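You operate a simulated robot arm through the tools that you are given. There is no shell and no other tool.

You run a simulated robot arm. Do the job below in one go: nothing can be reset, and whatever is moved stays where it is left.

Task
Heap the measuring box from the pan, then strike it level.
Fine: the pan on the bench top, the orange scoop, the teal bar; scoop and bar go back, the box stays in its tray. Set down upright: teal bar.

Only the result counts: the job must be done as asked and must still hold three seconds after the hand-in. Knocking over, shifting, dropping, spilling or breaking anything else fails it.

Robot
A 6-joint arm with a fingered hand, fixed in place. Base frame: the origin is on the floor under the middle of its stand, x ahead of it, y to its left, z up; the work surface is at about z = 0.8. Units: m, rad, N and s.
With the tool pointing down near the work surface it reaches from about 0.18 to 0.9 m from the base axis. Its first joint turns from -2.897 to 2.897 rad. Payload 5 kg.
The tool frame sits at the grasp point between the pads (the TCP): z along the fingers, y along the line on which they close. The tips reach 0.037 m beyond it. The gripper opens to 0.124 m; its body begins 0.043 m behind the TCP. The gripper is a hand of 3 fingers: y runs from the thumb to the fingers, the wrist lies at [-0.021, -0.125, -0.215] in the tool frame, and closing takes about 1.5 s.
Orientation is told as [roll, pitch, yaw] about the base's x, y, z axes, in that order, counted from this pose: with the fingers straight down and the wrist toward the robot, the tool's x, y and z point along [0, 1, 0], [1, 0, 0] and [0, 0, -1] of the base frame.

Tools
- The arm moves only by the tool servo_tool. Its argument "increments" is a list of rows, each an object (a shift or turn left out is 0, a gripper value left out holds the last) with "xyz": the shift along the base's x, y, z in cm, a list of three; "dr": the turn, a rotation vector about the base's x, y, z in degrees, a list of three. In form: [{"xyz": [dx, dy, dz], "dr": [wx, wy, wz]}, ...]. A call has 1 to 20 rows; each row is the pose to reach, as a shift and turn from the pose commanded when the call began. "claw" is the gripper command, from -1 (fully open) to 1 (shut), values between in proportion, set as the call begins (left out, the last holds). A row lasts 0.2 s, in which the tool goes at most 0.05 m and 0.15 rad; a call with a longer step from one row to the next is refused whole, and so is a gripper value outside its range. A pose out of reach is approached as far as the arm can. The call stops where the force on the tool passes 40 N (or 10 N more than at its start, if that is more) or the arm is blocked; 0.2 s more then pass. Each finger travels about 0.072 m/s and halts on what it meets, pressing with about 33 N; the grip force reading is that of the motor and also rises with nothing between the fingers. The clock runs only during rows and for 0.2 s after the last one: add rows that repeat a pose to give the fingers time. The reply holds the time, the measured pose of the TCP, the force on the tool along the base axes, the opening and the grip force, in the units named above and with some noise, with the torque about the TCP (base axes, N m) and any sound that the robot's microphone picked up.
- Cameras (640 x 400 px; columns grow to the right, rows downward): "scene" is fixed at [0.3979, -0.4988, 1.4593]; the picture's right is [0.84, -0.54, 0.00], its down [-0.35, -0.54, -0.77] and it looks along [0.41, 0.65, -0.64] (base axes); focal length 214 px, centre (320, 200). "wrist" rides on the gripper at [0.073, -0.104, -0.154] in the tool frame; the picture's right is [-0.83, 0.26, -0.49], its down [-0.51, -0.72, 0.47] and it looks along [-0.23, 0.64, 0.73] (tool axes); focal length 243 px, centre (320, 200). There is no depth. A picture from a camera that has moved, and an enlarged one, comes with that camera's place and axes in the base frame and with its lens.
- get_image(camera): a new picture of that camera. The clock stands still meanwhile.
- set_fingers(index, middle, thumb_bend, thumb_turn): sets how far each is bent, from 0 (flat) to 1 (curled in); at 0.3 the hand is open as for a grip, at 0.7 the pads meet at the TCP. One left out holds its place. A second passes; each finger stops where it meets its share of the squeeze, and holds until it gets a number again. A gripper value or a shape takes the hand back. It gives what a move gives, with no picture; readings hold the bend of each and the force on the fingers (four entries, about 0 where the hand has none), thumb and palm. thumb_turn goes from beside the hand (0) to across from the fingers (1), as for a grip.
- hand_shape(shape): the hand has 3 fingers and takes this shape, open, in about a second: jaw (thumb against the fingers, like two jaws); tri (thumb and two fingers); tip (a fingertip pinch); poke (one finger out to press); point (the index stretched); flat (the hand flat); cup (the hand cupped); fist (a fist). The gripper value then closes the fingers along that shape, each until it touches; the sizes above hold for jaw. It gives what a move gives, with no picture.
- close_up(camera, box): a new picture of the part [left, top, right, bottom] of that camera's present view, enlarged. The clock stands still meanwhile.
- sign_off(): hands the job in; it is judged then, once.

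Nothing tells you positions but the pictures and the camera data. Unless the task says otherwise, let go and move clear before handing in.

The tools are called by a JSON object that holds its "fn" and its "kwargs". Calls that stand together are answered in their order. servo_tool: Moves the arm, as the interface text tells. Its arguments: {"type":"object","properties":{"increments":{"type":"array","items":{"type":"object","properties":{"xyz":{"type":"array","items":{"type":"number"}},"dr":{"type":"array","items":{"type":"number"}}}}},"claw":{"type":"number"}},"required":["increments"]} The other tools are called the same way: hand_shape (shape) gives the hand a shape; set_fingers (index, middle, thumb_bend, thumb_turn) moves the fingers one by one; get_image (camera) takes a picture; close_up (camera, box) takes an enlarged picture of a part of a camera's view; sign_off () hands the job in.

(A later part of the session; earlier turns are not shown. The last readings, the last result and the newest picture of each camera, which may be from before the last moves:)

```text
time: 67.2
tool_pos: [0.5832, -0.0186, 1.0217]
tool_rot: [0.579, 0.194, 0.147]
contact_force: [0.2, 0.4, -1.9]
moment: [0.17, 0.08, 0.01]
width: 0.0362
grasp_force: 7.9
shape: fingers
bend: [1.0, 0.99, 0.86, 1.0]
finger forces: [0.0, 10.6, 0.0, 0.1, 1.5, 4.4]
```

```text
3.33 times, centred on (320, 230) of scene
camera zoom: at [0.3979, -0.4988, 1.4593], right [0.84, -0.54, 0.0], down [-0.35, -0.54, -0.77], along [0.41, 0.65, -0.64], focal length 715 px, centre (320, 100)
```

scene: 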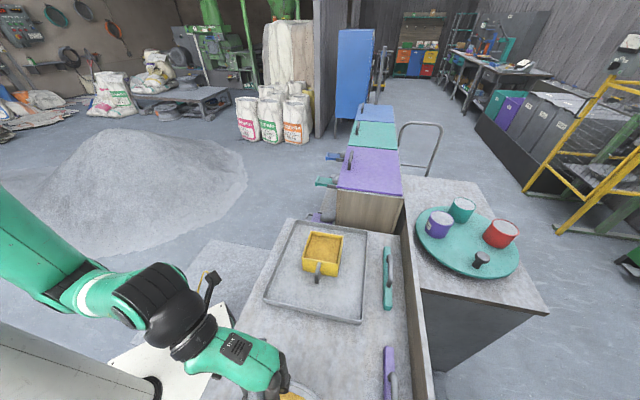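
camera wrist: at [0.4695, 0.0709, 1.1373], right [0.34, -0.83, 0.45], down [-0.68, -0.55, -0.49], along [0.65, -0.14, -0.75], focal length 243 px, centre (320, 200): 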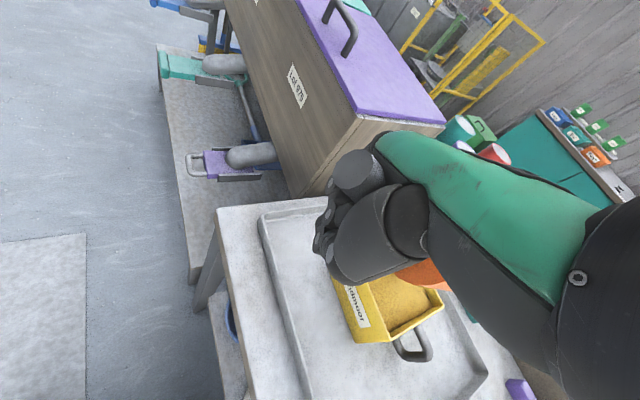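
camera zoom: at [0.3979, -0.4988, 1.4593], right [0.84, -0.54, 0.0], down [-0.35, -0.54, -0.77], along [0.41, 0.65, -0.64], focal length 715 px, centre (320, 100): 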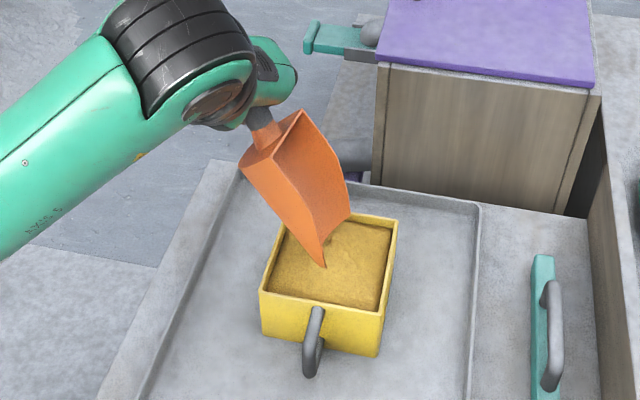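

The scoop is empty and the box looks fuller. I'll lift the scoop away, levelling it, then look at the fill.

{"fn": "servo_tool", "kwargs": {"increments": [{"xyz": [0, 0, 2], "dr": [-3, -1.4, 0]}, {"xyz": [-0.5, 1.5, 4], "dr": [-10.2, -4.7, 0]}, {"xyz": [-1, 3, 5], "dr": [-17.4, -8.1, 0]}, {"xyz": [-1, 5, 5], "dr": [-24.6, -11.5, 0]}, {"xyz": [-1, 7, 5], "dr": [-31.8, -14.8, 0]}, {"xyz": [-1, 8, 4], "dr": [-39, -18.2, 0]}, {"xyz": [-1, 8, 3], "dr": [-43.5, -20.3, 0]}, {"xyz": [-1, 8, 3], "dr": [-43.5, -20.3, 0]}]}}

{"fn": "close_up", "kwargs": {"camera": "scene", "box": [260, 210, 380, 290]}}

{"fn": "get_image", "kwargs": {"camera": "scene"}}

{"fn": "get_image", "kwargs": {"camera": "wrist"}}

```text
time: 69.0
tool_pos: [0.5724, 0.0641, 1.0502]
tool_rot: [-0.217, -0.082, 0.098]
contact_force: [0.0, -0.3, -1.8]
moment: [0.11, 0.06, 0.0]
width: 0.0362
grasp_force: 9.1
shape: fingers
bend: [1.0, 0.99, 0.86, 1.0]
finger forces: [0.0, 11.4, 0.0, 0.0, 1.1, 5.0]
```

```text
5.00 times, centred on (320, 250) of scene
camera zoom: at [0.3979, -0.4988, 1.4593], right [0.84, -0.54, 0.0], down [-0.35, -0.54, -0.77], along [0.41, 0.65, -0.64], focal length 1072 px, centre (320, -50)
```

zoom: 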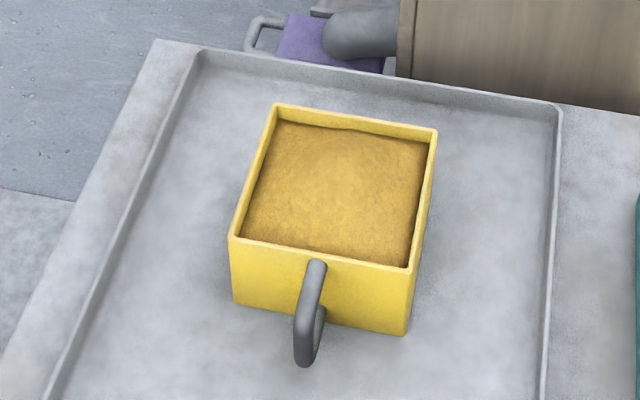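

```text
taken
```

scene: 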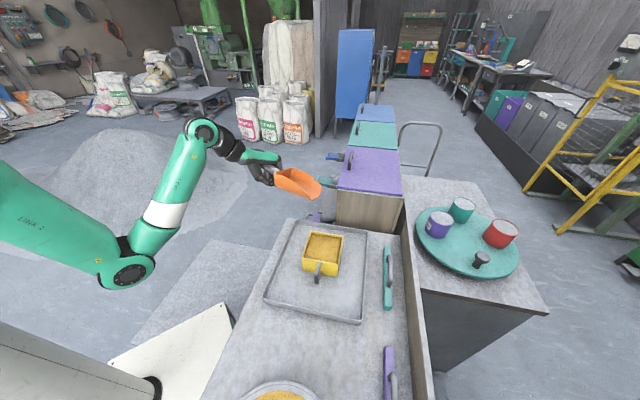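

```text
taken
camera wrist: at [0.4494, 0.1559, 1.177], right [0.27, -0.68, 0.68], down [-0.63, -0.66, -0.41], along [0.73, -0.32, -0.61], focal length 243 px, centre (320, 200)
```

wrist: 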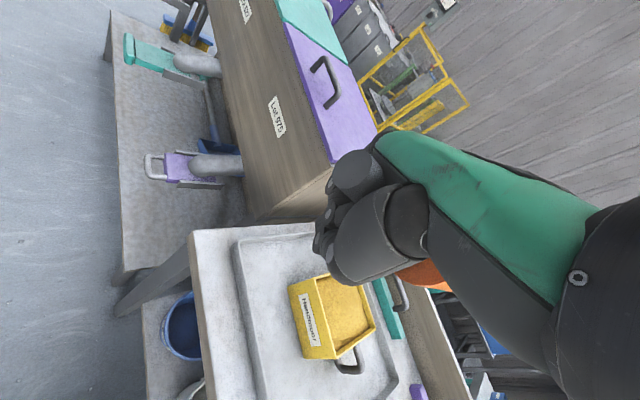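

The box has gained a mound, but its edges are still below the rim, so it needs one or two more scoops. First I'll refresh the grip, since the thumb pressure has been fading.

{"fn": "set_fingers", "kwargs": {"index": 1.0, "middle": 1.0, "thumb_bend": 1.0}}

{"fn": "close_up", "kwargs": {"camera": "scene", "box": [220, 130, 340, 220]}}

```text
time: 70.0
tool_pos: [0.5733, 0.0635, 1.0506]
tool_rot: [-0.216, -0.081, 0.098]
contact_force: [-0.3, 0.0, -1.3]
moment: [0.14, 0.06, 0.02]
width: 0.0338
grasp_force: 9.6
shape: fingers
bend: [1.0, 0.99, 0.9, 1.0]
finger forces: [2.2, 11.5, 0.0, 0.0, 0.8, 6.0]
```

```text
4.44 times, centred on (280, 175) of scene
camera zoom: at [0.3979, -0.4988, 1.4593], right [0.84, -0.54, 0.0], down [-0.35, -0.54, -0.77], along [0.41, 0.65, -0.64], focal length 953 px, centre (498, 311)
```

zoom: 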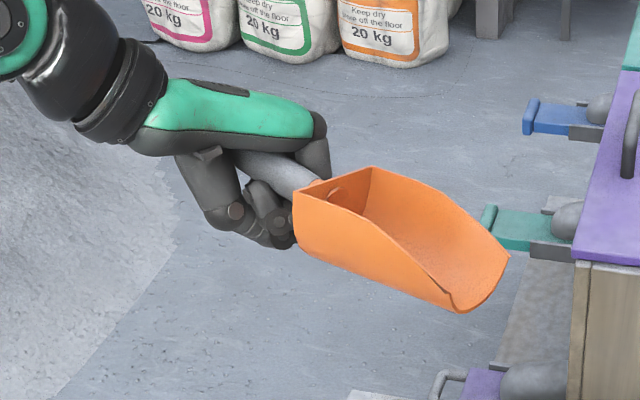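

The side view shows a sound grip: the handle is held to the palm by both fingers. I'll carry the scoop back to the pan for a second load.

{"fn": "servo_tool", "kwargs": {"increments": [{"xyz": [-1, -3, 0], "dr": [0, 0, -5]}, {"xyz": [-2, -6, 0], "dr": [0, 0, -10]}, {"xyz": [-3.5, -9, -0.5], "dr": [0, 0, -15]}, {"xyz": [-5, -12.5, -1], "dr": [0, 0, -20]}, {"xyz": [-6.5, -16, -1.5], "dr": [0, 0, -25]}, {"xyz": [-8, -19.5, -2], "dr": [0, 0, -30]}, {"xyz": [-10, -23, -2.5], "dr": [0, 0, -35]}, {"xyz": [-12, -26.5, -3], "dr": [0, 0, -40]}, {"xyz": [-14, -30, -3.5], "dr": [0, 0, -45]}, {"xyz": [-15.5, -33, -4], "dr": [0, 0, -50]}, {"xyz": [-15.5, -33, -4], "dr": [0, 0, -50]}]}}

{"fn": "get_image", "kwargs": {"camera": "wrist"}}

{"fn": "close_up", "kwargs": {"camera": "scene", "box": [200, 230, 400, 400]}}

```text
time: 72.4
tool_pos: [0.4193, -0.2681, 1.0122]
tool_rot: [-0.215, -0.079, -0.777]
contact_force: [0.2, -0.1, -1.1]
moment: [0.15, -0.06, 0.01]
width: 0.034
grasp_force: 10.5
shape: fingers
bend: [1.0, 0.99, 0.9, 1.0]
finger forces: [2.3, 11.2, 0.0, 0.1, 0.7, 6.0]
```

```text
taken
camera wrist: at [0.4096, -0.1146, 1.1381], right [-0.35, -0.65, 0.68], down [-0.91, 0.06, -0.41], along [0.23, -0.76, -0.61], focal length 243 px, centre (320, 200)
```

wrist: 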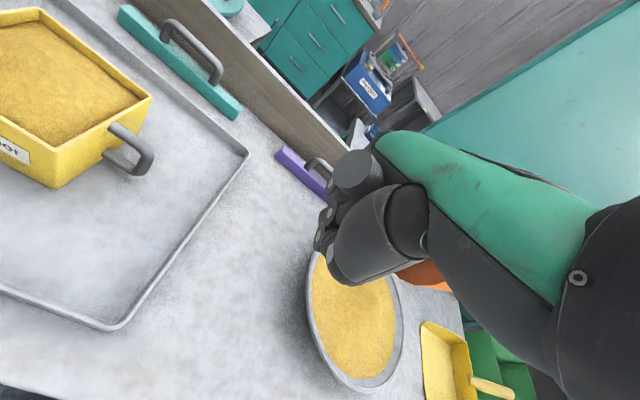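

```text
2.35 times, centred on (300, 315) of scene
camera zoom: at [0.3979, -0.4988, 1.4593], right [0.84, -0.54, 0.0], down [-0.35, -0.54, -0.77], along [0.41, 0.65, -0.64], focal length 505 px, centre (367, -71)
```

zoom: 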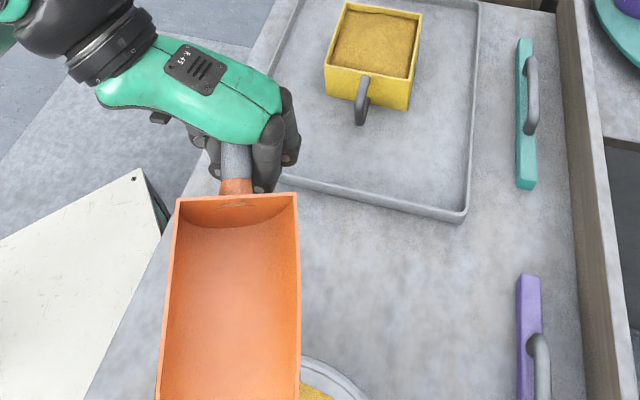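

{"fn": "servo_tool", "kwargs": {"increments": [{"xyz": [0, -0.5, -1], "dr": [6, -2.8, 0]}, {"xyz": [0, -1, -2.5], "dr": [12, -5.6, 0]}, {"xyz": [-0.1, -1.6, -4], "dr": [18, -8.4, 0]}, {"xyz": [-0.2, -2.2, -5.5], "dr": [24, -11.2, 0]}, {"xyz": [-0.2, -2.6, -6.7], "dr": [29.9, -13.9, 0]}, {"xyz": [-0.6, -3.4, -9], "dr": [29.9, -13.9, 0]}, {"xyz": [-0.9, -4.1, -10.8], "dr": [29.9, -13.9, 0]}, {"xyz": [-1.05, -4.4, -11.9], "dr": [29.9, -13.9, 0]}]}}

{"fn": "close_up", "kwargs": {"camera": "scene", "box": [200, 260, 400, 400]}}

{"fn": "get_image", "kwargs": {"camera": "wrist"}}

```text
time: 74.2
tool_pos: [0.4079, -0.3131, 0.8922]
tool_rot: [0.328, 0.114, -0.767]
contact_force: [-1.3, -0.4, 1.4]
moment: [-0.02, -0.07, -0.06]
width: 0.0339
grasp_force: 6.1
shape: fingers
bend: [1.0, 0.99, 0.9, 1.0]
finger forces: [2.0, 7.2, 0.0, 0.0, 0.1, 3.3]
```

```text
2.86 times, centred on (300, 330) of scene
camera zoom: at [0.3979, -0.4988, 1.4593], right [0.84, -0.54, 0.0], down [-0.35, -0.54, -0.77], along [0.41, 0.65, -0.64], focal length 613 px, centre (377, -171)
```

zoom: 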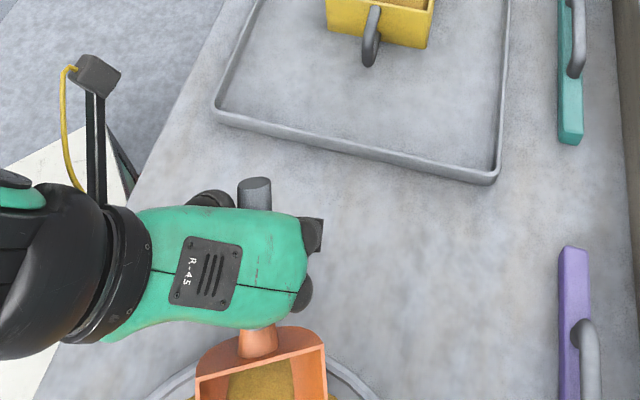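

```text
taken
camera wrist: at [0.3608, -0.2399, 1.0722], right [-0.45, -0.88, 0.17], down [-0.79, 0.31, -0.52], along [0.41, -0.37, -0.83], focal length 243 px, centre (320, 200)
```

wrist: 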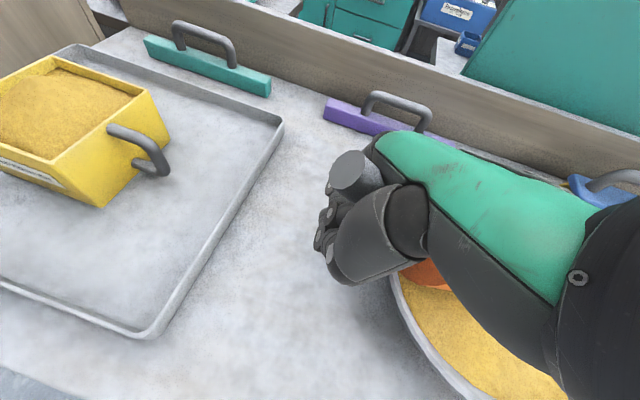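

There's a small upward force (about 2.5 N), so the lip is just touching the pan bottom. I'll raise it by 6 mm and push forward.

{"fn": "servo_tool", "kwargs": {"increments": [{"xyz": [-0.2, -0.4, 0.7]}, {"xyz": [-0.9, -1.9, 0.7]}, {"xyz": [-1.6, -3.5, 0.7]}, {"xyz": [-2.4, -5.1, 0.7]}, {"xyz": [-3.1, -6.6, 0.7]}]}}

{"fn": "get_image", "kwargs": {"camera": "wrist"}}

```text
time: 75.4
tool_pos: [0.3753, -0.3772, 0.8986]
tool_rot: [0.327, 0.116, -0.767]
contact_force: [0.2, 0.1, -3.3]
moment: [0.26, -0.14, -0.01]
width: 0.034
grasp_force: 9.7
shape: fingers
bend: [1.0, 0.99, 0.9, 1.0]
finger forces: [2.0, 10.9, 0.0, 0.0, 0.3, 6.0]
```

```text
taken
camera wrist: at [0.33, -0.305, 1.0785], right [-0.45, -0.88, 0.17], down [-0.79, 0.31, -0.52], along [0.41, -0.37, -0.84], focal length 243 px, centre (320, 200)
```

wrist: 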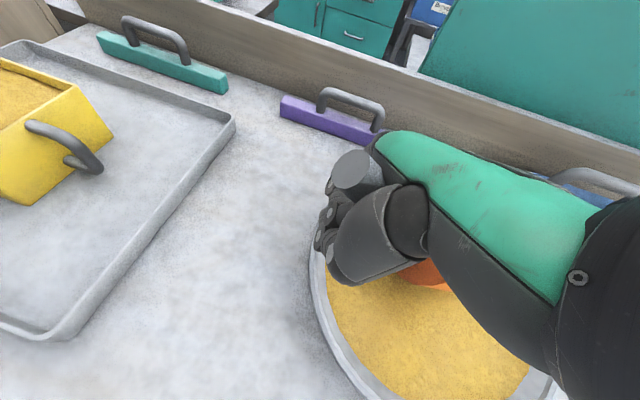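

{"fn": "servo_tool", "kwargs": {"increments": [{"xyz": [-0.8, -1.7, -0.1], "dr": [-6.3, 3.0, 0]}, {"xyz": [-1.2, -2.5, 0.1], "dr": [-12.7, 5.9, 0]}, {"xyz": [-1.4, -2.9, 0.9], "dr": [-19, 8.9, 0]}, {"xyz": [-1.4, -2.9, 2.3], "dr": [-25.4, 11.8, 0]}, {"xyz": [-1.3, -2.7, 4.2], "dr": [-31.7, 14.8, 0]}, {"xyz": [-1.0, -2.2, 6.5], "dr": [-37.2, 17.3, 0]}, {"xyz": [-1.0, -2.2, 7.5], "dr": [-37.2, 17.3, 0]}]}}

{"fn": "servo_tool", "kwargs": {"increments": [{"xyz": [2, 2, 1]}, {"xyz": [4, 4.5, 2]}, {"xyz": [6.5, 7.5, 3]}, {"xyz": [9, 10.5, 4]}, {"xyz": [12, 13.5, 5]}, {"xyz": [15, 16.5, 5.5]}, {"xyz": [16, 18.5, 5.5]}, {"xyz": [16, 18.5, 5.5]}]}}

{"fn": "close_up", "kwargs": {"camera": "scene", "box": [200, 200, 440, 400]}}

```text
time: 77.0
tool_pos: [0.3656, -0.3992, 0.9751]
tool_rot: [-0.351, -0.128, -0.761]
contact_force: [0.2, -0.1, -2.6]
moment: [0.22, -0.1, -0.01]
width: 0.034
grasp_force: 11.4
shape: fingers
bend: [1.0, 0.99, 0.9, 1.0]
finger forces: [2.2, 11.8, 0.1, 0.0, 0.3, 6.9]
```

```text
time: 78.8
tool_pos: [0.5239, -0.2144, 1.0298]
tool_rot: [-0.35, -0.126, -0.763]
contact_force: [0.5, 0.0, -3.5]
moment: [0.26, -0.11, 0.03]
width: 0.0339
grasp_force: 11.3
shape: fingers
bend: [1.0, 0.99, 0.9, 1.0]
finger forces: [2.7, 12.7, 0.1, 0.0, 0.4, 7.3]
```

```text
2.00 times, centred on (320, 300) of scene
camera zoom: at [0.3979, -0.4988, 1.4593], right [0.84, -0.54, 0.0], down [-0.35, -0.54, -0.77], along [0.41, 0.65, -0.64], focal length 429 px, centre (320, 0)
```

zoom: 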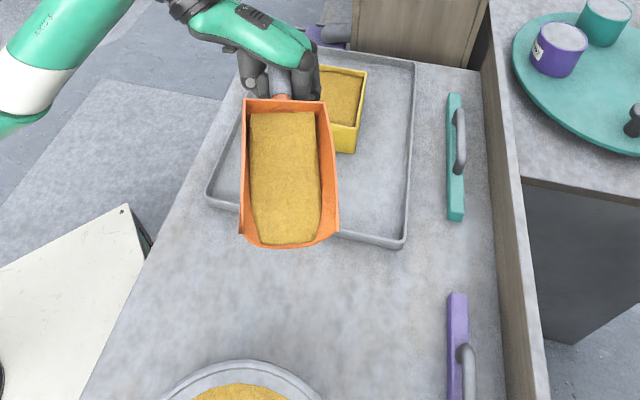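

That's a fuller load. I'll carry it over to the box the same way.

{"fn": "servo_tool", "kwargs": {"increments": [{"xyz": [0.5, 2.5, 0.5], "dr": [0, 0, 5]}, {"xyz": [1.0, 5, 1], "dr": [0, 0, 10]}, {"xyz": [1.6, 7.5, 1.2], "dr": [0, 0, 15]}, {"xyz": [2.2, 10, 1.2], "dr": [0, 0, 20]}, {"xyz": [2.8, 12.5, 1.2], "dr": [0, 0, 25]}, {"xyz": [3.4, 15, 1.2], "dr": [0, 0, 30]}, {"xyz": [3.9, 17.5, 1.2], "dr": [0, 0, 35]}, {"xyz": [4.4, 20, 1.2], "dr": [0, 0, 40]}, {"xyz": [4.9, 22.2, 1.2], "dr": [0, 0, 45]}, {"xyz": [4.9, 23.4, 1.2], "dr": [0, 0, 50]}, {"xyz": [4.9, 23.4, 1.2], "dr": [0, 0, 50]}]}}

{"fn": "close_up", "kwargs": {"camera": "scene", "box": [220, 150, 400, 280]}}

```text
time: 81.2
tool_pos: [0.5758, 0.0193, 1.0425]
tool_rot: [-0.349, -0.126, 0.113]
contact_force: [-0.8, 0.0, -3.5]
moment: [0.28, 0.09, 0.0]
width: 0.034
grasp_force: 11.9
shape: fingers
bend: [1.0, 0.99, 0.9, 1.0]
finger forces: [2.8, 13.1, 0.1, 0.0, 0.3, 7.5]
```

```text
3.08 times, centred on (310, 215) of scene
camera zoom: at [0.3979, -0.4988, 1.4593], right [0.84, -0.54, 0.0], down [-0.35, -0.54, -0.77], along [0.41, 0.65, -0.64], focal length 660 px, centre (351, 154)
```

zoom: 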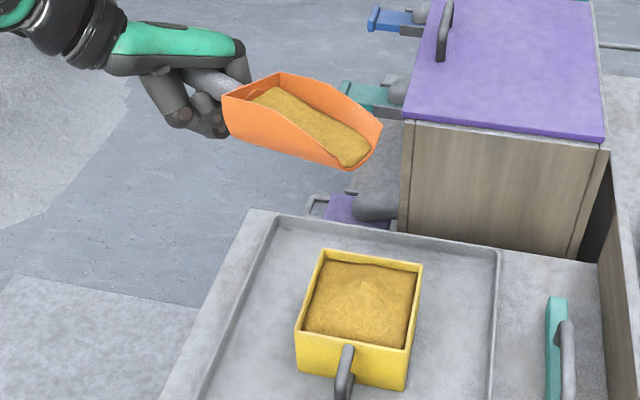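

{"fn": "servo_tool", "kwargs": {"increments": [{"xyz": [-0.5, -0.3, -2.2], "dr": [7.25, 3.38, 0]}, {"xyz": [-0.6, -0.2, -5.0], "dr": [14.5, 6.76, 0]}, {"xyz": [-0.5, -0.3, -6.2], "dr": [21.75, 10.14, 0]}, {"xyz": [-0.5, -0.3, -6.2], "dr": [21.75, 10.14, 0]}, {"xyz": [-0.6, -0.8, -6.2], "dr": [29, 13.5, 0]}, {"xyz": [-0.6, -0.8, -6.2], "dr": [29, 13.5, 0]}, {"xyz": [-0.6, -0.8, -6.2], "dr": [29, 13.5, 0]}]}}

{"fn": "close_up", "kwargs": {"camera": "scene", "box": [240, 170, 400, 290]}}

```text
time: 82.8
tool_pos: [0.5688, 0.0117, 0.9795]
tool_rot: [0.178, 0.06, 0.093]
contact_force: [0.2, -0.3, -2.5]
moment: [0.18, 0.11, 0.03]
width: 0.0338
grasp_force: 11.0
shape: fingers
bend: [1.0, 0.99, 0.9, 1.0]
finger forces: [2.8, 12.5, 0.0, 0.1, 0.4, 6.2]
```

```text
3.33 times, centred on (320, 230) of scene
camera zoom: at [0.3979, -0.4988, 1.4593], right [0.84, -0.54, 0.0], down [-0.35, -0.54, -0.77], along [0.41, 0.65, -0.64], focal length 715 px, centre (320, 100)
```

zoom: 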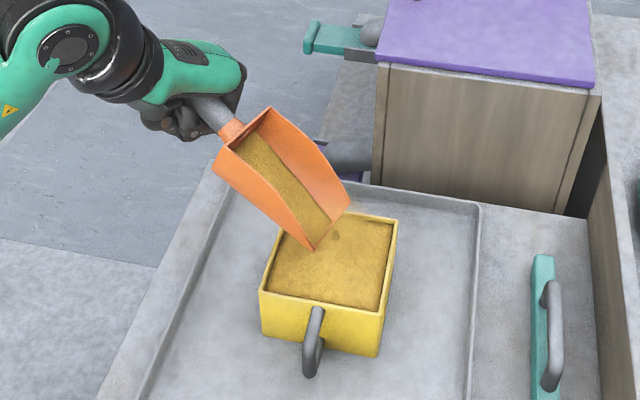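

{"fn": "servo_tool", "kwargs": {"increments": [{"xyz": [0.3, -0.7, 1.3], "dr": [7.25, 3.38, 0]}, {"xyz": [0.3, -0.7, 1.3], "dr": [7.25, 3.38, 0]}, {"xyz": [0.8, -1.7, 3.3], "dr": [14.5, 6.76, 0]}, {"xyz": [0.8, -1.7, 3.3], "dr": [14.5, 6.76, 0]}, {"xyz": [1.4, -2.9, 5.1], "dr": [21.75, 10.14, 0]}, {"xyz": [1.4, -2.9, 5.1], "dr": [21.75, 10.14, 0]}, {"xyz": [1.4, -2.9, 5.1], "dr": [21.75, 10.14, 0]}]}}

{"fn": "close_up", "kwargs": {"camera": "scene", "box": [240, 170, 400, 290]}}

{"fn": "servo_tool", "kwargs": {"increments": [{"xyz": [0, 0, 2], "dr": [-3, -1.4, 0]}, {"xyz": [-0.5, 1.5, 3.5], "dr": [-10.2, -4.7, 0]}, {"xyz": [-1, 3, 4], "dr": [-17.4, -8.1, 0]}, {"xyz": [-1, 5, 4], "dr": [-24.6, -11.5, 0]}, {"xyz": [-1, 7, 4], "dr": [-31.8, -14.8, 0]}, {"xyz": [-1, 8, 3], "dr": [-39, -18.2, 0]}, {"xyz": [-1, 8, 2], "dr": [-43.5, -20.3, 0]}, {"xyz": [-1, 8, 2], "dr": [-43.5, -20.3, 0]}]}}

{"fn": "close_up", "kwargs": {"camera": "scene", "box": [260, 210, 380, 290]}}

{"fn": "get_image", "kwargs": {"camera": "wrist"}}

```text
time: 84.4
tool_pos: [0.5827, -0.0176, 1.0301]
tool_rot: [0.578, 0.192, 0.144]
contact_force: [0.2, 0.5, -2.3]
moment: [0.16, 0.07, -0.01]
width: 0.0341
grasp_force: 9.8
shape: fingers
bend: [1.0, 0.99, 0.9, 1.0]
finger forces: [2.6, 11.6, 0.0, 0.1, 0.3, 4.9]
```

```text
3.33 times, centred on (320, 230) of scene
camera zoom: at [0.3979, -0.4988, 1.4593], right [0.84, -0.54, 0.0], down [-0.35, -0.54, -0.77], along [0.41, 0.65, -0.64], focal length 715 px, centre (320, 100)
```

zoom: 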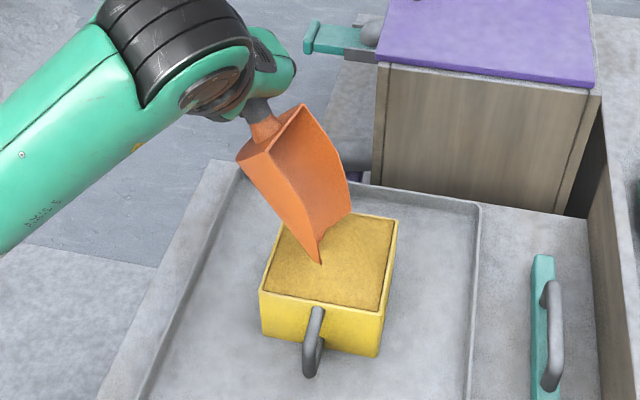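

```text
time: 86.2
tool_pos: [0.5739, 0.0628, 1.0492]
tool_rot: [-0.218, -0.083, 0.098]
contact_force: [0.8, 1.2, -1.7]
moment: [0.11, 0.02, -0.02]
width: 0.0339
grasp_force: 10.3
shape: fingers
bend: [1.0, 0.99, 0.9, 1.0]
finger forces: [2.7, 12.1, 0.0, 0.1, 0.2, 5.6]
```

```text
5.00 times, centred on (320, 250) of scene
camera zoom: at [0.3979, -0.4988, 1.4593], right [0.84, -0.54, 0.0], down [-0.35, -0.54, -0.77], along [0.41, 0.65, -0.64], focal length 1072 px, centre (320, -50)
```

zoom: 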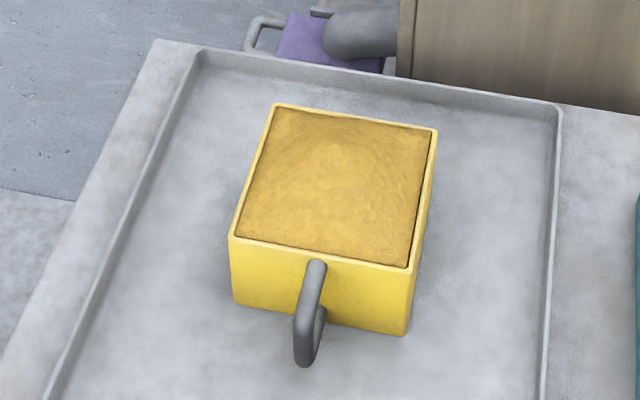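

```text
taken
camera wrist: at [0.45, 0.1554, 1.1756], right [0.27, -0.68, 0.68], down [-0.63, -0.66, -0.41], along [0.73, -0.32, -0.61], focal length 243 px, centre (320, 200)
```

wrist: 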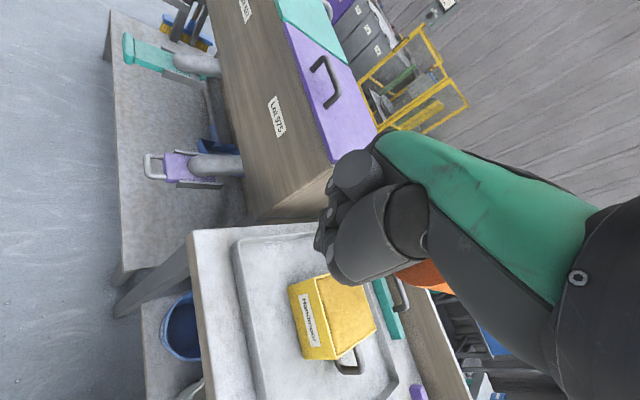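

The box is now heaped in the middle with grain close to the rim all round. I'll zoom in to check the edges and corners.

{"fn": "close_up", "kwargs": {"camera": "scene", "box": [298, 225, 348, 265]}}

{"fn": "close_up", "kwargs": {"camera": "wrist", "box": [270, 260, 390, 380]}}

```text
10.00 times, centred on (323, 245) of scene
camera zoom: at [0.3979, -0.4988, 1.4593], right [0.84, -0.54, 0.0], down [-0.35, -0.54, -0.77], along [0.41, 0.65, -0.64], focal length 2145 px, centre (290, -250)
```

zoom: 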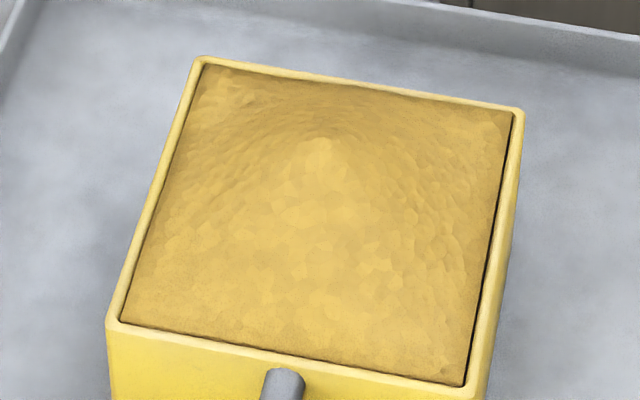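

```text
3.33 times, centred on (330, 320) of wrist
camera zoom: at [0.45, 0.1554, 1.1756], right [0.27, -0.68, 0.68], down [-0.63, -0.66, -0.41], along [0.73, -0.32, -0.61], focal length 809 px, centre (287, -200)
```

zoom: 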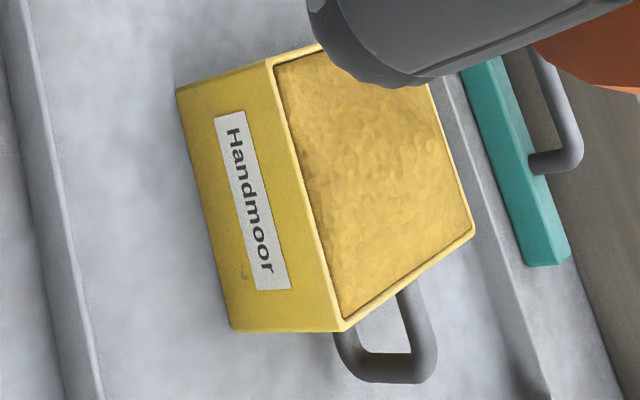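

The edges are right around rim level or a few millimetres below. A third, smaller scoop will heap it above the rim everywhere, so I'm going back to the pan.

{"fn": "servo_tool", "kwargs": {"increments": [{"xyz": [-1, -3, 0], "dr": [0, 0, -5]}, {"xyz": [-2, -6, 0], "dr": [0, 0, -10]}, {"xyz": [-3.5, -9, -0.5], "dr": [0, 0, -15]}, {"xyz": [-5, -12.5, -1], "dr": [0, 0, -20]}, {"xyz": [-6.5, -16, -1.5], "dr": [0, 0, -25]}, {"xyz": [-8, -19.5, -2], "dr": [0, 0, -30]}, {"xyz": [-10, -23, -2.5], "dr": [0, 0, -35]}, {"xyz": [-12, -26.5, -3], "dr": [0, 0, -40]}, {"xyz": [-14, -30, -3.5], "dr": [0, 0, -45]}, {"xyz": [-15.5, -33, -4], "dr": [0, 0, -50]}, {"xyz": [-15.5, -33, -4], "dr": [0, 0, -50]}]}}

{"fn": "get_image", "kwargs": {"camera": "wrist"}}

{"fn": "close_up", "kwargs": {"camera": "wrist", "box": [290, 240, 450, 400]}}

```text
time: 88.6
tool_pos: [0.416, -0.267, 1.0104]
tool_rot: [-0.215, -0.081, -0.777]
contact_force: [-0.8, 0.0, -1.9]
moment: [0.13, -0.09, 0.01]
width: 0.0337
grasp_force: 10.6
shape: fingers
bend: [1.0, 0.99, 0.9, 1.0]
finger forces: [2.9, 11.5, 0.0, 0.0, 0.1, 5.6]
```

```text
taken
camera wrist: at [0.4086, -0.1129, 1.1367], right [-0.35, -0.65, 0.68], down [-0.91, 0.06, -0.41], along [0.23, -0.76, -0.61], focal length 243 px, centre (320, 200)
```

wrist: 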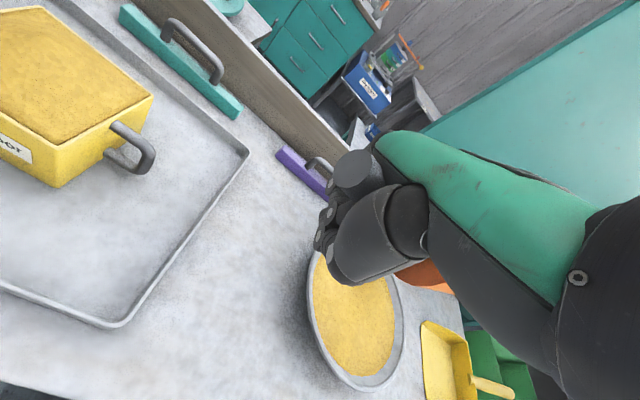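

```text
2.50 times, centred on (370, 320) of wrist
camera zoom: at [0.4086, -0.1129, 1.1367], right [-0.35, -0.65, 0.68], down [-0.91, 0.06, -0.41], along [0.23, -0.76, -0.61], focal length 606 px, centre (195, -100)
```

zoom: 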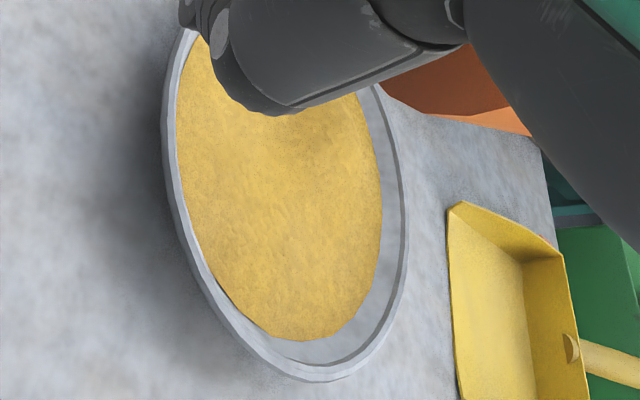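

{"fn": "servo_tool", "kwargs": {"increments": [{"xyz": [-0.4, -0.5, -1], "dr": [6, -2.8, 0]}, {"xyz": [-0.8, -1, -2.5], "dr": [12, -5.6, 0]}, {"xyz": [-1.2, -1.5, -4], "dr": [18, -8.4, 0]}, {"xyz": [-1.6, -1.9, -5.5], "dr": [24, -11.2, 0]}, {"xyz": [-1.7, -2.0, -6.7], "dr": [29.9, -13.9, 0]}, {"xyz": [-2.0, -2.7, -8.8], "dr": [29.9, -13.9, 0]}, {"xyz": [-2.3, -3.3, -10.4], "dr": [29.9, -13.9, 0]}, {"xyz": [-2.5, -3.7, -11.3], "dr": [29.9, -13.9, 0]}]}}

{"fn": "servo_tool", "kwargs": {"increments": [{"xyz": [-0.8, -1.7, 0]}, {"xyz": [-1.5, -3.3, 0]}, {"xyz": [-2.3, -4.9, 0]}, {"xyz": [-2.6, -5.5, 0]}]}}

```text
time: 90.4
tool_pos: [0.393, -0.3045, 0.8988]
tool_rot: [0.328, 0.112, -0.767]
contact_force: [-0.3, -0.1, 0.4]
moment: [-0.05, -0.04, -0.01]
width: 0.0337
grasp_force: 7.8
shape: fingers
bend: [1.0, 0.99, 0.9, 1.0]
finger forces: [2.8, 9.4, 0.0, 0.1, 0.1, 3.6]
```

```text
time: 91.4
tool_pos: [0.367, -0.3593, 0.8957]
tool_rot: [0.326, 0.114, -0.767]
contact_force: [0.5, 0.4, -2.8]
moment: [0.22, -0.11, -0.01]
width: 0.0339
grasp_force: 10.0
shape: fingers
bend: [1.0, 0.99, 0.9, 1.0]
finger forces: [2.8, 12.2, 0.0, 0.0, 0.1, 5.6]
```

{"fn": "servo_tool", "kwargs": {"increments": [{"xyz": [-0.8, -1.7, 0], "dr": [-6.3, 3.0, 0]}, {"xyz": [-1.3, -2.8, 0.1], "dr": [-12.7, 5.9, 0]}, {"xyz": [-1.5, -3.2, 0.9], "dr": [-19, 8.9, 0]}, {"xyz": [-1.5, -3.2, 2.3], "dr": [-25.4, 11.8, 0]}, {"xyz": [-1.4, -3.0, 4.2], "dr": [-31.7, 14.8, 0]}, {"xyz": [-1.0, -2.2, 6.5], "dr": [-37.2, 17.3, 0]}, {"xyz": [-1.0, -2.2, 7.5], "dr": [-37.2, 17.3, 0]}]}}

{"fn": "servo_tool", "kwargs": {"increments": [{"xyz": [2, 1.5, 1]}, {"xyz": [4, 3.5, 2]}, {"xyz": [6.5, 6, 3]}, {"xyz": [9, 9, 4]}, {"xyz": [12, 12, 5]}, {"xyz": [15, 15, 5.5]}, {"xyz": [16.7, 16.8, 5.7]}, {"xyz": [16.7, 16.8, 5.7]}]}}

{"fn": "close_up", "kwargs": {"camera": "scene", "box": [200, 200, 440, 400]}}

```text
time: 93.0
tool_pos: [0.3583, -0.3819, 0.97]
tool_rot: [-0.352, -0.128, -0.761]
contact_force: [-0.1, -0.4, -3.3]
moment: [0.23, -0.09, 0.01]
width: 0.0342
grasp_force: 11.9
shape: fingers
bend: [1.0, 0.99, 0.9, 1.0]
finger forces: [2.9, 13.2, 0.0, 0.0, 0.3, 6.9]
```

```text
time: 94.8
tool_pos: [0.5248, -0.214, 1.0299]
tool_rot: [-0.349, -0.127, -0.764]
contact_force: [-0.7, -0.4, -2.5]
moment: [0.19, -0.1, 0.01]
width: 0.034
grasp_force: 12.4
shape: fingers
bend: [1.0, 0.99, 0.9, 1.0]
finger forces: [3.2, 13.7, 0.0, 0.0, 0.2, 7.3]
```

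```text
2.00 times, centred on (320, 300) of scene
camera zoom: at [0.3979, -0.4988, 1.4593], right [0.84, -0.54, 0.0], down [-0.35, -0.54, -0.77], along [0.41, 0.65, -0.64], focal length 429 px, centre (320, 0)
```

zoom: 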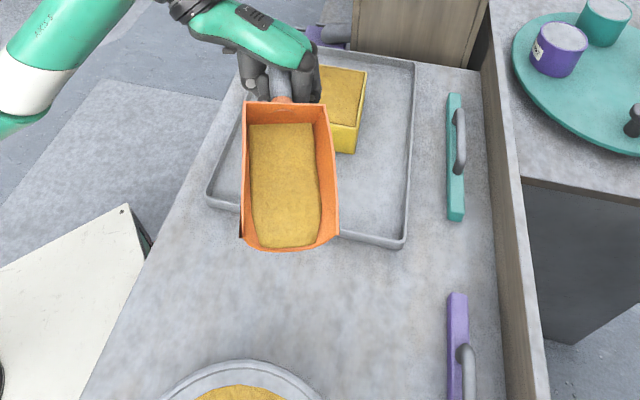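

{"fn": "servo_tool", "kwargs": {"increments": [{"xyz": [0.5, 2.5, 0.5], "dr": [0, 0, 5]}, {"xyz": [1.0, 5, 1], "dr": [0, 0, 10]}, {"xyz": [1.5, 7.5, 1.5], "dr": [0, 0, 15]}, {"xyz": [2.0, 10, 2], "dr": [0, 0, 20]}, {"xyz": [2.5, 12.5, 2], "dr": [0, 0, 25]}, {"xyz": [3.0, 15, 2], "dr": [0, 0, 30]}, {"xyz": [3.5, 17.5, 2], "dr": [0, 0, 35]}, {"xyz": [4.0, 20, 2], "dr": [0, 0, 40]}, {"xyz": [4.3, 21.8, 2], "dr": [0, 0, 45]}, {"xyz": [4.3, 22.5, 2], "dr": [0, 0, 50]}, {"xyz": [4.3, 22.5, 2], "dr": [0, 0, 50]}]}}

{"fn": "servo_tool", "kwargs": {"increments": [{"xyz": [-0.5, -0.3, -1.8], "dr": [7.25, 3.38, 0]}, {"xyz": [-0.6, -0.2, -4.0], "dr": [14.5, 6.76, 0]}, {"xyz": [-0.5, -0.3, -5.2], "dr": [21.75, 10.14, 0]}, {"xyz": [-0.5, -0.3, -5.2], "dr": [21.75, 10.14, 0]}]}}

{"fn": "close_up", "kwargs": {"camera": "scene", "box": [240, 170, 400, 290]}}

```text
time: 97.2
tool_pos: [0.5677, 0.0121, 1.0512]
tool_rot: [-0.35, -0.128, 0.111]
contact_force: [0.4, 0.3, -2.7]
moment: [0.24, 0.08, 0.01]
width: 0.0341
grasp_force: 12.4
shape: fingers
bend: [1.0, 0.99, 0.9, 1.0]
finger forces: [3.4, 13.9, 0.0, 0.0, 0.3, 7.4]
```

```text
time: 98.2
tool_pos: [0.5617, 0.0082, 0.9962]
tool_rot: [0.047, 0.012, 0.087]
contact_force: [-0.9, 0.6, -3.9]
moment: [0.22, 0.1, -0.01]
width: 0.034
grasp_force: 11.9
shape: fingers
bend: [1.0, 0.99, 0.9, 1.0]
finger forces: [3.5, 13.8, 0.0, 0.1, 0.2, 6.9]
```

```text
3.33 times, centred on (320, 230) of scene
camera zoom: at [0.3979, -0.4988, 1.4593], right [0.84, -0.54, 0.0], down [-0.35, -0.54, -0.77], along [0.41, 0.65, -0.64], focal length 715 px, centre (320, 100)
```

zoom: 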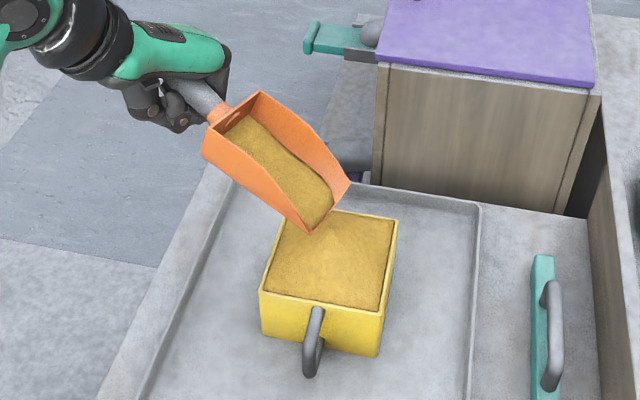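

{"fn": "servo_tool", "kwargs": {"increments": [{"xyz": [-0.1, -0.5, 0], "dr": [7.25, 3.38, 0]}, {"xyz": [-0.1, -0.5, 0], "dr": [7.25, 3.38, 0]}, {"xyz": [-0.1, -0.5, 0], "dr": [7.25, 3.38, 0]}, {"xyz": [0.0, -0.8, 0.6], "dr": [10.9, 5.07, 0]}, {"xyz": [0.0, -0.8, 0.6], "dr": [10.9, 5.07, 0]}]}}

{"fn": "close_up", "kwargs": {"camera": "scene", "box": [240, 170, 400, 290]}}

```text
time: 99.4
tool_pos: [0.5633, 0.0002, 1.0032]
tool_rot: [0.243, 0.084, 0.098]
contact_force: [0.2, -0.3, -2.4]
moment: [0.18, 0.07, 0.0]
width: 0.0337
grasp_force: 11.8
shape: fingers
bend: [1.0, 0.99, 0.9, 1.0]
finger forces: [3.4, 13.2, 0.0, 0.0, 0.2, 6.0]
```

```text
3.33 times, centred on (320, 230) of scene
camera zoom: at [0.3979, -0.4988, 1.4593], right [0.84, -0.54, 0.0], down [-0.35, -0.54, -0.77], along [0.41, 0.65, -0.64], focal length 715 px, centre (320, 100)
```

zoom: 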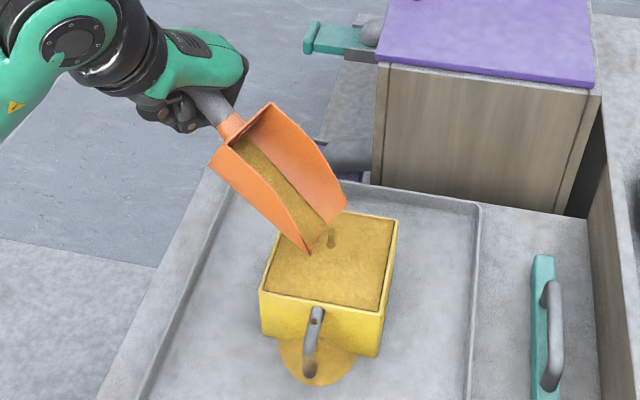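

The heap has begun to overflow into the tray in front of the box, so it's full now. I'll stop pouring and level the scoop away from the box.

{"fn": "servo_tool", "kwargs": {"increments": [{"xyz": [-0.3, 0.5, 1], "dr": [-7.25, -3.38, 0]}, {"xyz": [-0.5, 1.5, 2], "dr": [-14.5, -6.76, 0]}, {"xyz": [-0.5, 3, 3], "dr": [-21.75, -10.14, 0]}, {"xyz": [-0.5, 5, 3.5], "dr": [-29, -13.5, 0]}, {"xyz": [-0.5, 6.5, 4], "dr": [-32.6, -15.2, 0]}, {"xyz": [-0.5, 7, 4], "dr": [-32.6, -15.2, 0]}]}}

{"fn": "close_up", "kwargs": {"camera": "scene", "box": [260, 210, 380, 290]}}

{"fn": "close_up", "kwargs": {"camera": "scene", "box": [298, 225, 348, 265]}}

{"fn": "close_up", "kwargs": {"camera": "scene", "box": [220, 130, 340, 220]}}

```text
time: 100.8
tool_pos: [0.5575, 0.0716, 1.0438]
tool_rot: [-0.35, -0.129, 0.112]
contact_force: [1.0, 0.7, -1.5]
moment: [0.15, 0.06, 0.0]
width: 0.034
grasp_force: 11.9
shape: fingers
bend: [1.0, 0.99, 0.9, 1.0]
finger forces: [3.5, 13.6, 0.0, 0.0, 0.1, 6.6]
```

```text
5.00 times, centred on (320, 250) of scene
camera zoom: at [0.3979, -0.4988, 1.4593], right [0.84, -0.54, 0.0], down [-0.35, -0.54, -0.77], along [0.41, 0.65, -0.64], focal length 1072 px, centre (320, -50)
```

zoom: 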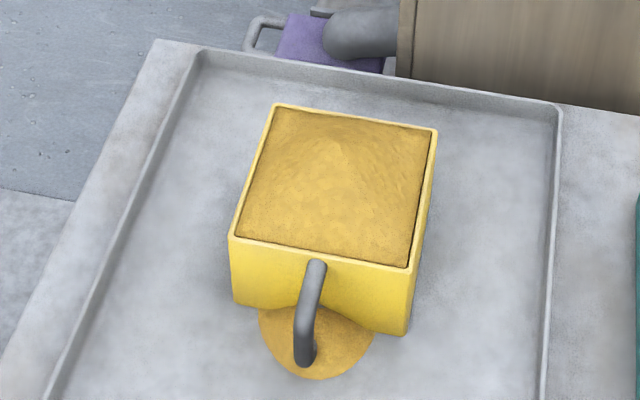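

```text
10.00 times, centred on (323, 245) of scene
camera zoom: at [0.3979, -0.4988, 1.4593], right [0.84, -0.54, 0.0], down [-0.35, -0.54, -0.77], along [0.41, 0.65, -0.64], focal length 2145 px, centre (290, -250)
```

zoom: 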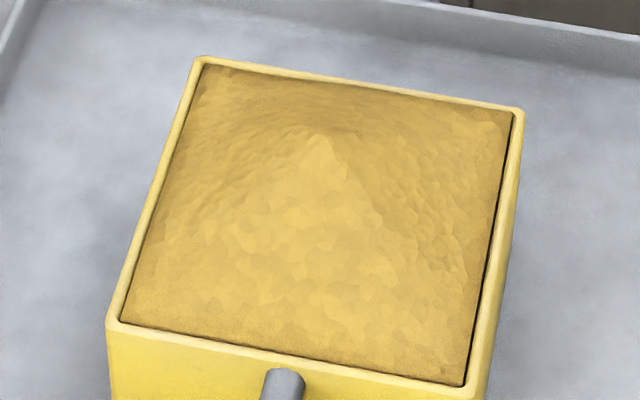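

```text
4.44 times, centred on (280, 175) of scene
camera zoom: at [0.3979, -0.4988, 1.4593], right [0.84, -0.54, 0.0], down [-0.35, -0.54, -0.77], along [0.41, 0.65, -0.64], focal length 953 px, centre (498, 311)
```

zoom: 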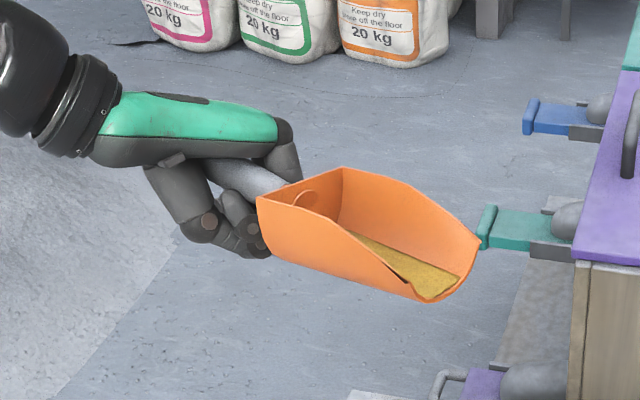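

The box is properly heaped now: a pyramid from rim to rim, with the small overflow lying in the tray. The scoop still holds a little grain, so I'll take it back and tip it into the pan.

{"fn": "servo_tool", "kwargs": {"increments": [{"xyz": [0, 0, 0], "dr": [-6, -2.8, 0]}, {"xyz": [0, 0, 0], "dr": [-6, -2.8, 0]}]}}

{"fn": "servo_tool", "kwargs": {"increments": [{"xyz": [-1.5, -3.4, 0], "dr": [0, 0, -4.2]}, {"xyz": [-3, -6.8, 0], "dr": [0, 0, -8.4]}, {"xyz": [-4.5, -10.2, 0], "dr": [0, 0, -12.6]}, {"xyz": [-6, -13.6, -0.5], "dr": [0, 0, -16.8]}, {"xyz": [-7.5, -17, -1], "dr": [0, 0, -21]}, {"xyz": [-9, -20.4, -1.5], "dr": [0, 0, -25.2]}, {"xyz": [-10.5, -23.8, -2], "dr": [0, 0, -29.4]}, {"xyz": [-12, -27.2, -2.5], "dr": [0, 0, -33.6]}, {"xyz": [-13.5, -30.6, -3], "dr": [0, 0, -37.8]}, {"xyz": [-15, -34, -3.5], "dr": [0, 0, -42]}, {"xyz": [-16.5, -37.4, -4], "dr": [0, 0, -46]}, {"xyz": [-18.2, -40.7, -4.4], "dr": [0, 0, -50]}, {"xyz": [-18.2, -40.7, -4.4], "dr": [0, 0, -50]}]}}

{"fn": "get_image", "kwargs": {"camera": "wrist"}}

{"fn": "get_image", "kwargs": {"camera": "scene"}}

```text
time: 101.4
tool_pos: [0.5592, 0.0706, 1.0435]
tool_rot: [-0.459, -0.164, 0.127]
contact_force: [-0.7, -0.2, -2.1]
moment: [0.15, 0.07, 0.02]
width: 0.034
grasp_force: 12.3
shape: fingers
bend: [1.0, 0.99, 0.9, 1.0]
finger forces: [3.4, 13.8, 0.1, 0.1, 0.1, 6.7]
```

```text
time: 104.2
tool_pos: [0.3757, -0.3365, 0.9987]
tool_rot: [-0.46, -0.163, -0.746]
contact_force: [-0.8, -0.2, -1.4]
moment: [0.13, -0.06, -0.01]
width: 0.0342
grasp_force: 11.9
shape: fingers
bend: [1.0, 0.99, 0.9, 1.0]
finger forces: [3.6, 13.1, 0.1, 0.0, 0.1, 6.7]
```

```text
taken
camera wrist: at [0.3795, -0.1573, 1.0865], right [-0.26, -0.47, 0.84], down [-0.95, -0.03, -0.31], along [0.17, -0.88, -0.44], focal length 243 px, centre (320, 200)
```

wrist: 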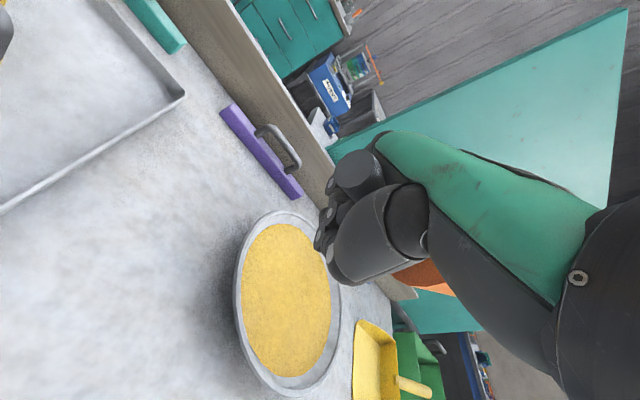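

```text
taken
```

scene: 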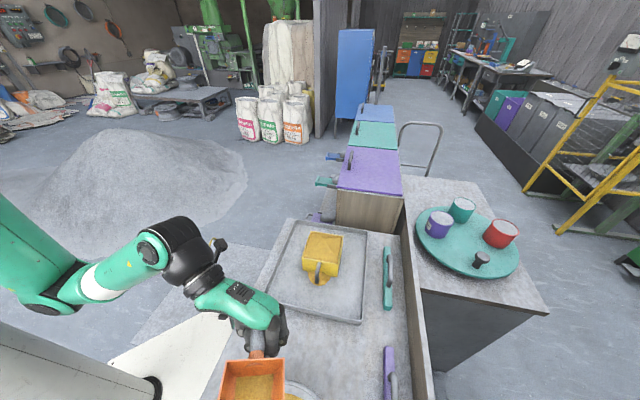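

{"fn": "servo_tool", "kwargs": {"increments": [{"xyz": [0, 0.3, -1.0], "dr": [7.25, -3.38, 0]}, {"xyz": [0.2, 0.5, -2.4], "dr": [14.5, -6.76, 0]}, {"xyz": [0.2, 0.5, -4.2], "dr": [21.75, -10.14, 0]}, {"xyz": [0.2, 0.4, -5.6], "dr": [29, -13.5, 0]}, {"xyz": [0, 0, -5.0], "dr": [36.25, -16.9, 0]}, {"xyz": [-0.4, -0.8, -3.3], "dr": [43.5, -20.3, 0]}, {"xyz": [-0.9, -1.8, -1.4], "dr": [50.75, -23.7, 0]}, {"xyz": [-1.5, -3.1, 0.4], "dr": [58, -27, 0]}, {"xyz": [-1.5, -3.1, 0.4], "dr": [58, -27, 0]}, {"xyz": [-1.5, -3.1, 0.4], "dr": [58, -27, 0]}]}}

{"fn": "close_up", "kwargs": {"camera": "scene", "box": [200, 260, 400, 400]}}

{"fn": "get_image", "kwargs": {"camera": "wrist"}}

```text
time: 106.4
tool_pos: [0.3615, -0.3668, 1.0037]
tool_rot: [0.601, 0.201, -0.722]
contact_force: [0.0, 0.1, -1.6]
moment: [0.13, -0.09, 0.02]
width: 0.034
grasp_force: 10.3
shape: fingers
bend: [1.0, 0.99, 0.9, 1.0]
finger forces: [3.4, 12.1, 0.0, 0.1, 0.0, 4.8]
```

```text
2.86 times, centred on (300, 330) of scene
camera zoom: at [0.3979, -0.4988, 1.4593], right [0.84, -0.54, 0.0], down [-0.35, -0.54, -0.77], along [0.41, 0.65, -0.64], focal length 613 px, centre (377, -171)
```

zoom: 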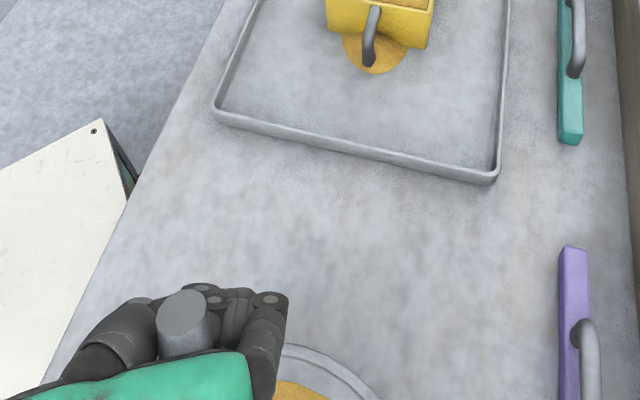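

```text
taken
camera wrist: at [0.2926, -0.3422, 1.1892], right [-0.45, -0.88, -0.12], down [-0.73, 0.44, -0.52], along [0.51, -0.15, -0.85], focal length 243 px, centre (320, 200)
```

wrist: 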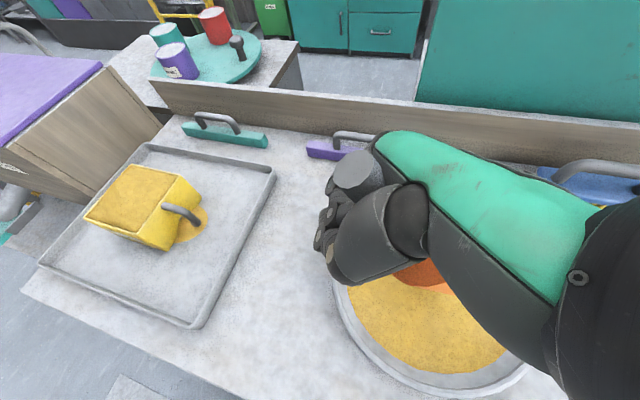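

The scoop should be emptied into the pan now. I'll level it and swing it back to its original spot, mouth pointing along (1,-1), and check that it is empty on the way.

{"fn": "servo_tool", "kwargs": {"increments": [{"xyz": [1, 1.6, 0], "dr": [-7.25, 3.38, 0]}, {"xyz": [2, 3.2, 0], "dr": [-14.5, 6.76, 0]}, {"xyz": [3, 4.8, -0.5], "dr": [-21.75, 10.14, 0]}, {"xyz": [4, 6.4, -1], "dr": [-29, 13.5, 0]}, {"xyz": [5, 8, -1.5], "dr": [-32.6, 15.2, 0]}, {"xyz": [5.9, 9.7, -1.5], "dr": [-32.6, 15.2, 0]}]}}

{"fn": "servo_tool", "kwargs": {"increments": [{"xyz": [0, 0.1, -0.5], "dr": [0, 0, 7]}, {"xyz": [0, 0.2, -1], "dr": [0, 0, 14]}, {"xyz": [0, 0.3, -1.5], "dr": [0, 0, 21]}, {"xyz": [0, 0.4, -2], "dr": [0, 0, 28]}, {"xyz": [0, 0.5, -2.5], "dr": [0, 0, 35]}, {"xyz": [0.1, 0.6, -3], "dr": [0, 0, 42]}, {"xyz": [0.1, 0.8, -4], "dr": [0, 0, 49]}, {"xyz": [0.1, 1, -5], "dr": [0, 0, 56]}, {"xyz": [0.1, 1.2, -6], "dr": [0, 0, 63]}, {"xyz": [0.1, 1.2, -7], "dr": [0, 0, 70]}, {"xyz": [0.1, 1.2, -7], "dr": [0, 0, 70]}]}}

{"fn": "close_up", "kwargs": {"camera": "scene", "box": [220, 240, 400, 370]}}

```text
time: 107.8
tool_pos: [0.4187, -0.27, 0.9875]
tool_rot: [0.001, -0.004, -0.784]
contact_force: [-0.2, 0.8, -1.8]
moment: [0.12, -0.05, 0.02]
width: 0.0341
grasp_force: 11.0
shape: fingers
bend: [1.0, 0.99, 0.9, 1.0]
finger forces: [3.2, 12.6, 0.0, 0.0, 0.0, 5.6]
```

```text
time: 110.2
tool_pos: [0.4206, -0.2584, 0.9178]
tool_rot: [0.003, -0.003, 0.44]
contact_force: [0.5, -1.0, -2.4]
moment: [0.08, 0.1, 0.04]
width: 0.0338
grasp_force: 10.9
shape: fingers
bend: [1.0, 0.99, 0.9, 1.0]
finger forces: [3.3, 12.7, 0.0, 0.0, 0.1, 5.7]
```

```text
3.08 times, centred on (310, 305) of scene
camera zoom: at [0.3979, -0.4988, 1.4593], right [0.84, -0.54, 0.0], down [-0.35, -0.54, -0.77], along [0.41, 0.65, -0.64], focal length 660 px, centre (351, -123)
```

zoom: 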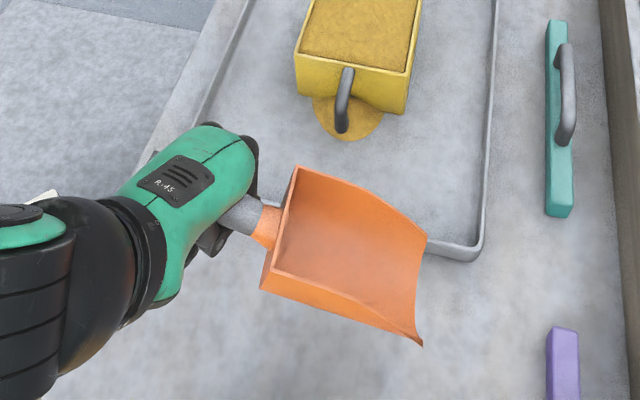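

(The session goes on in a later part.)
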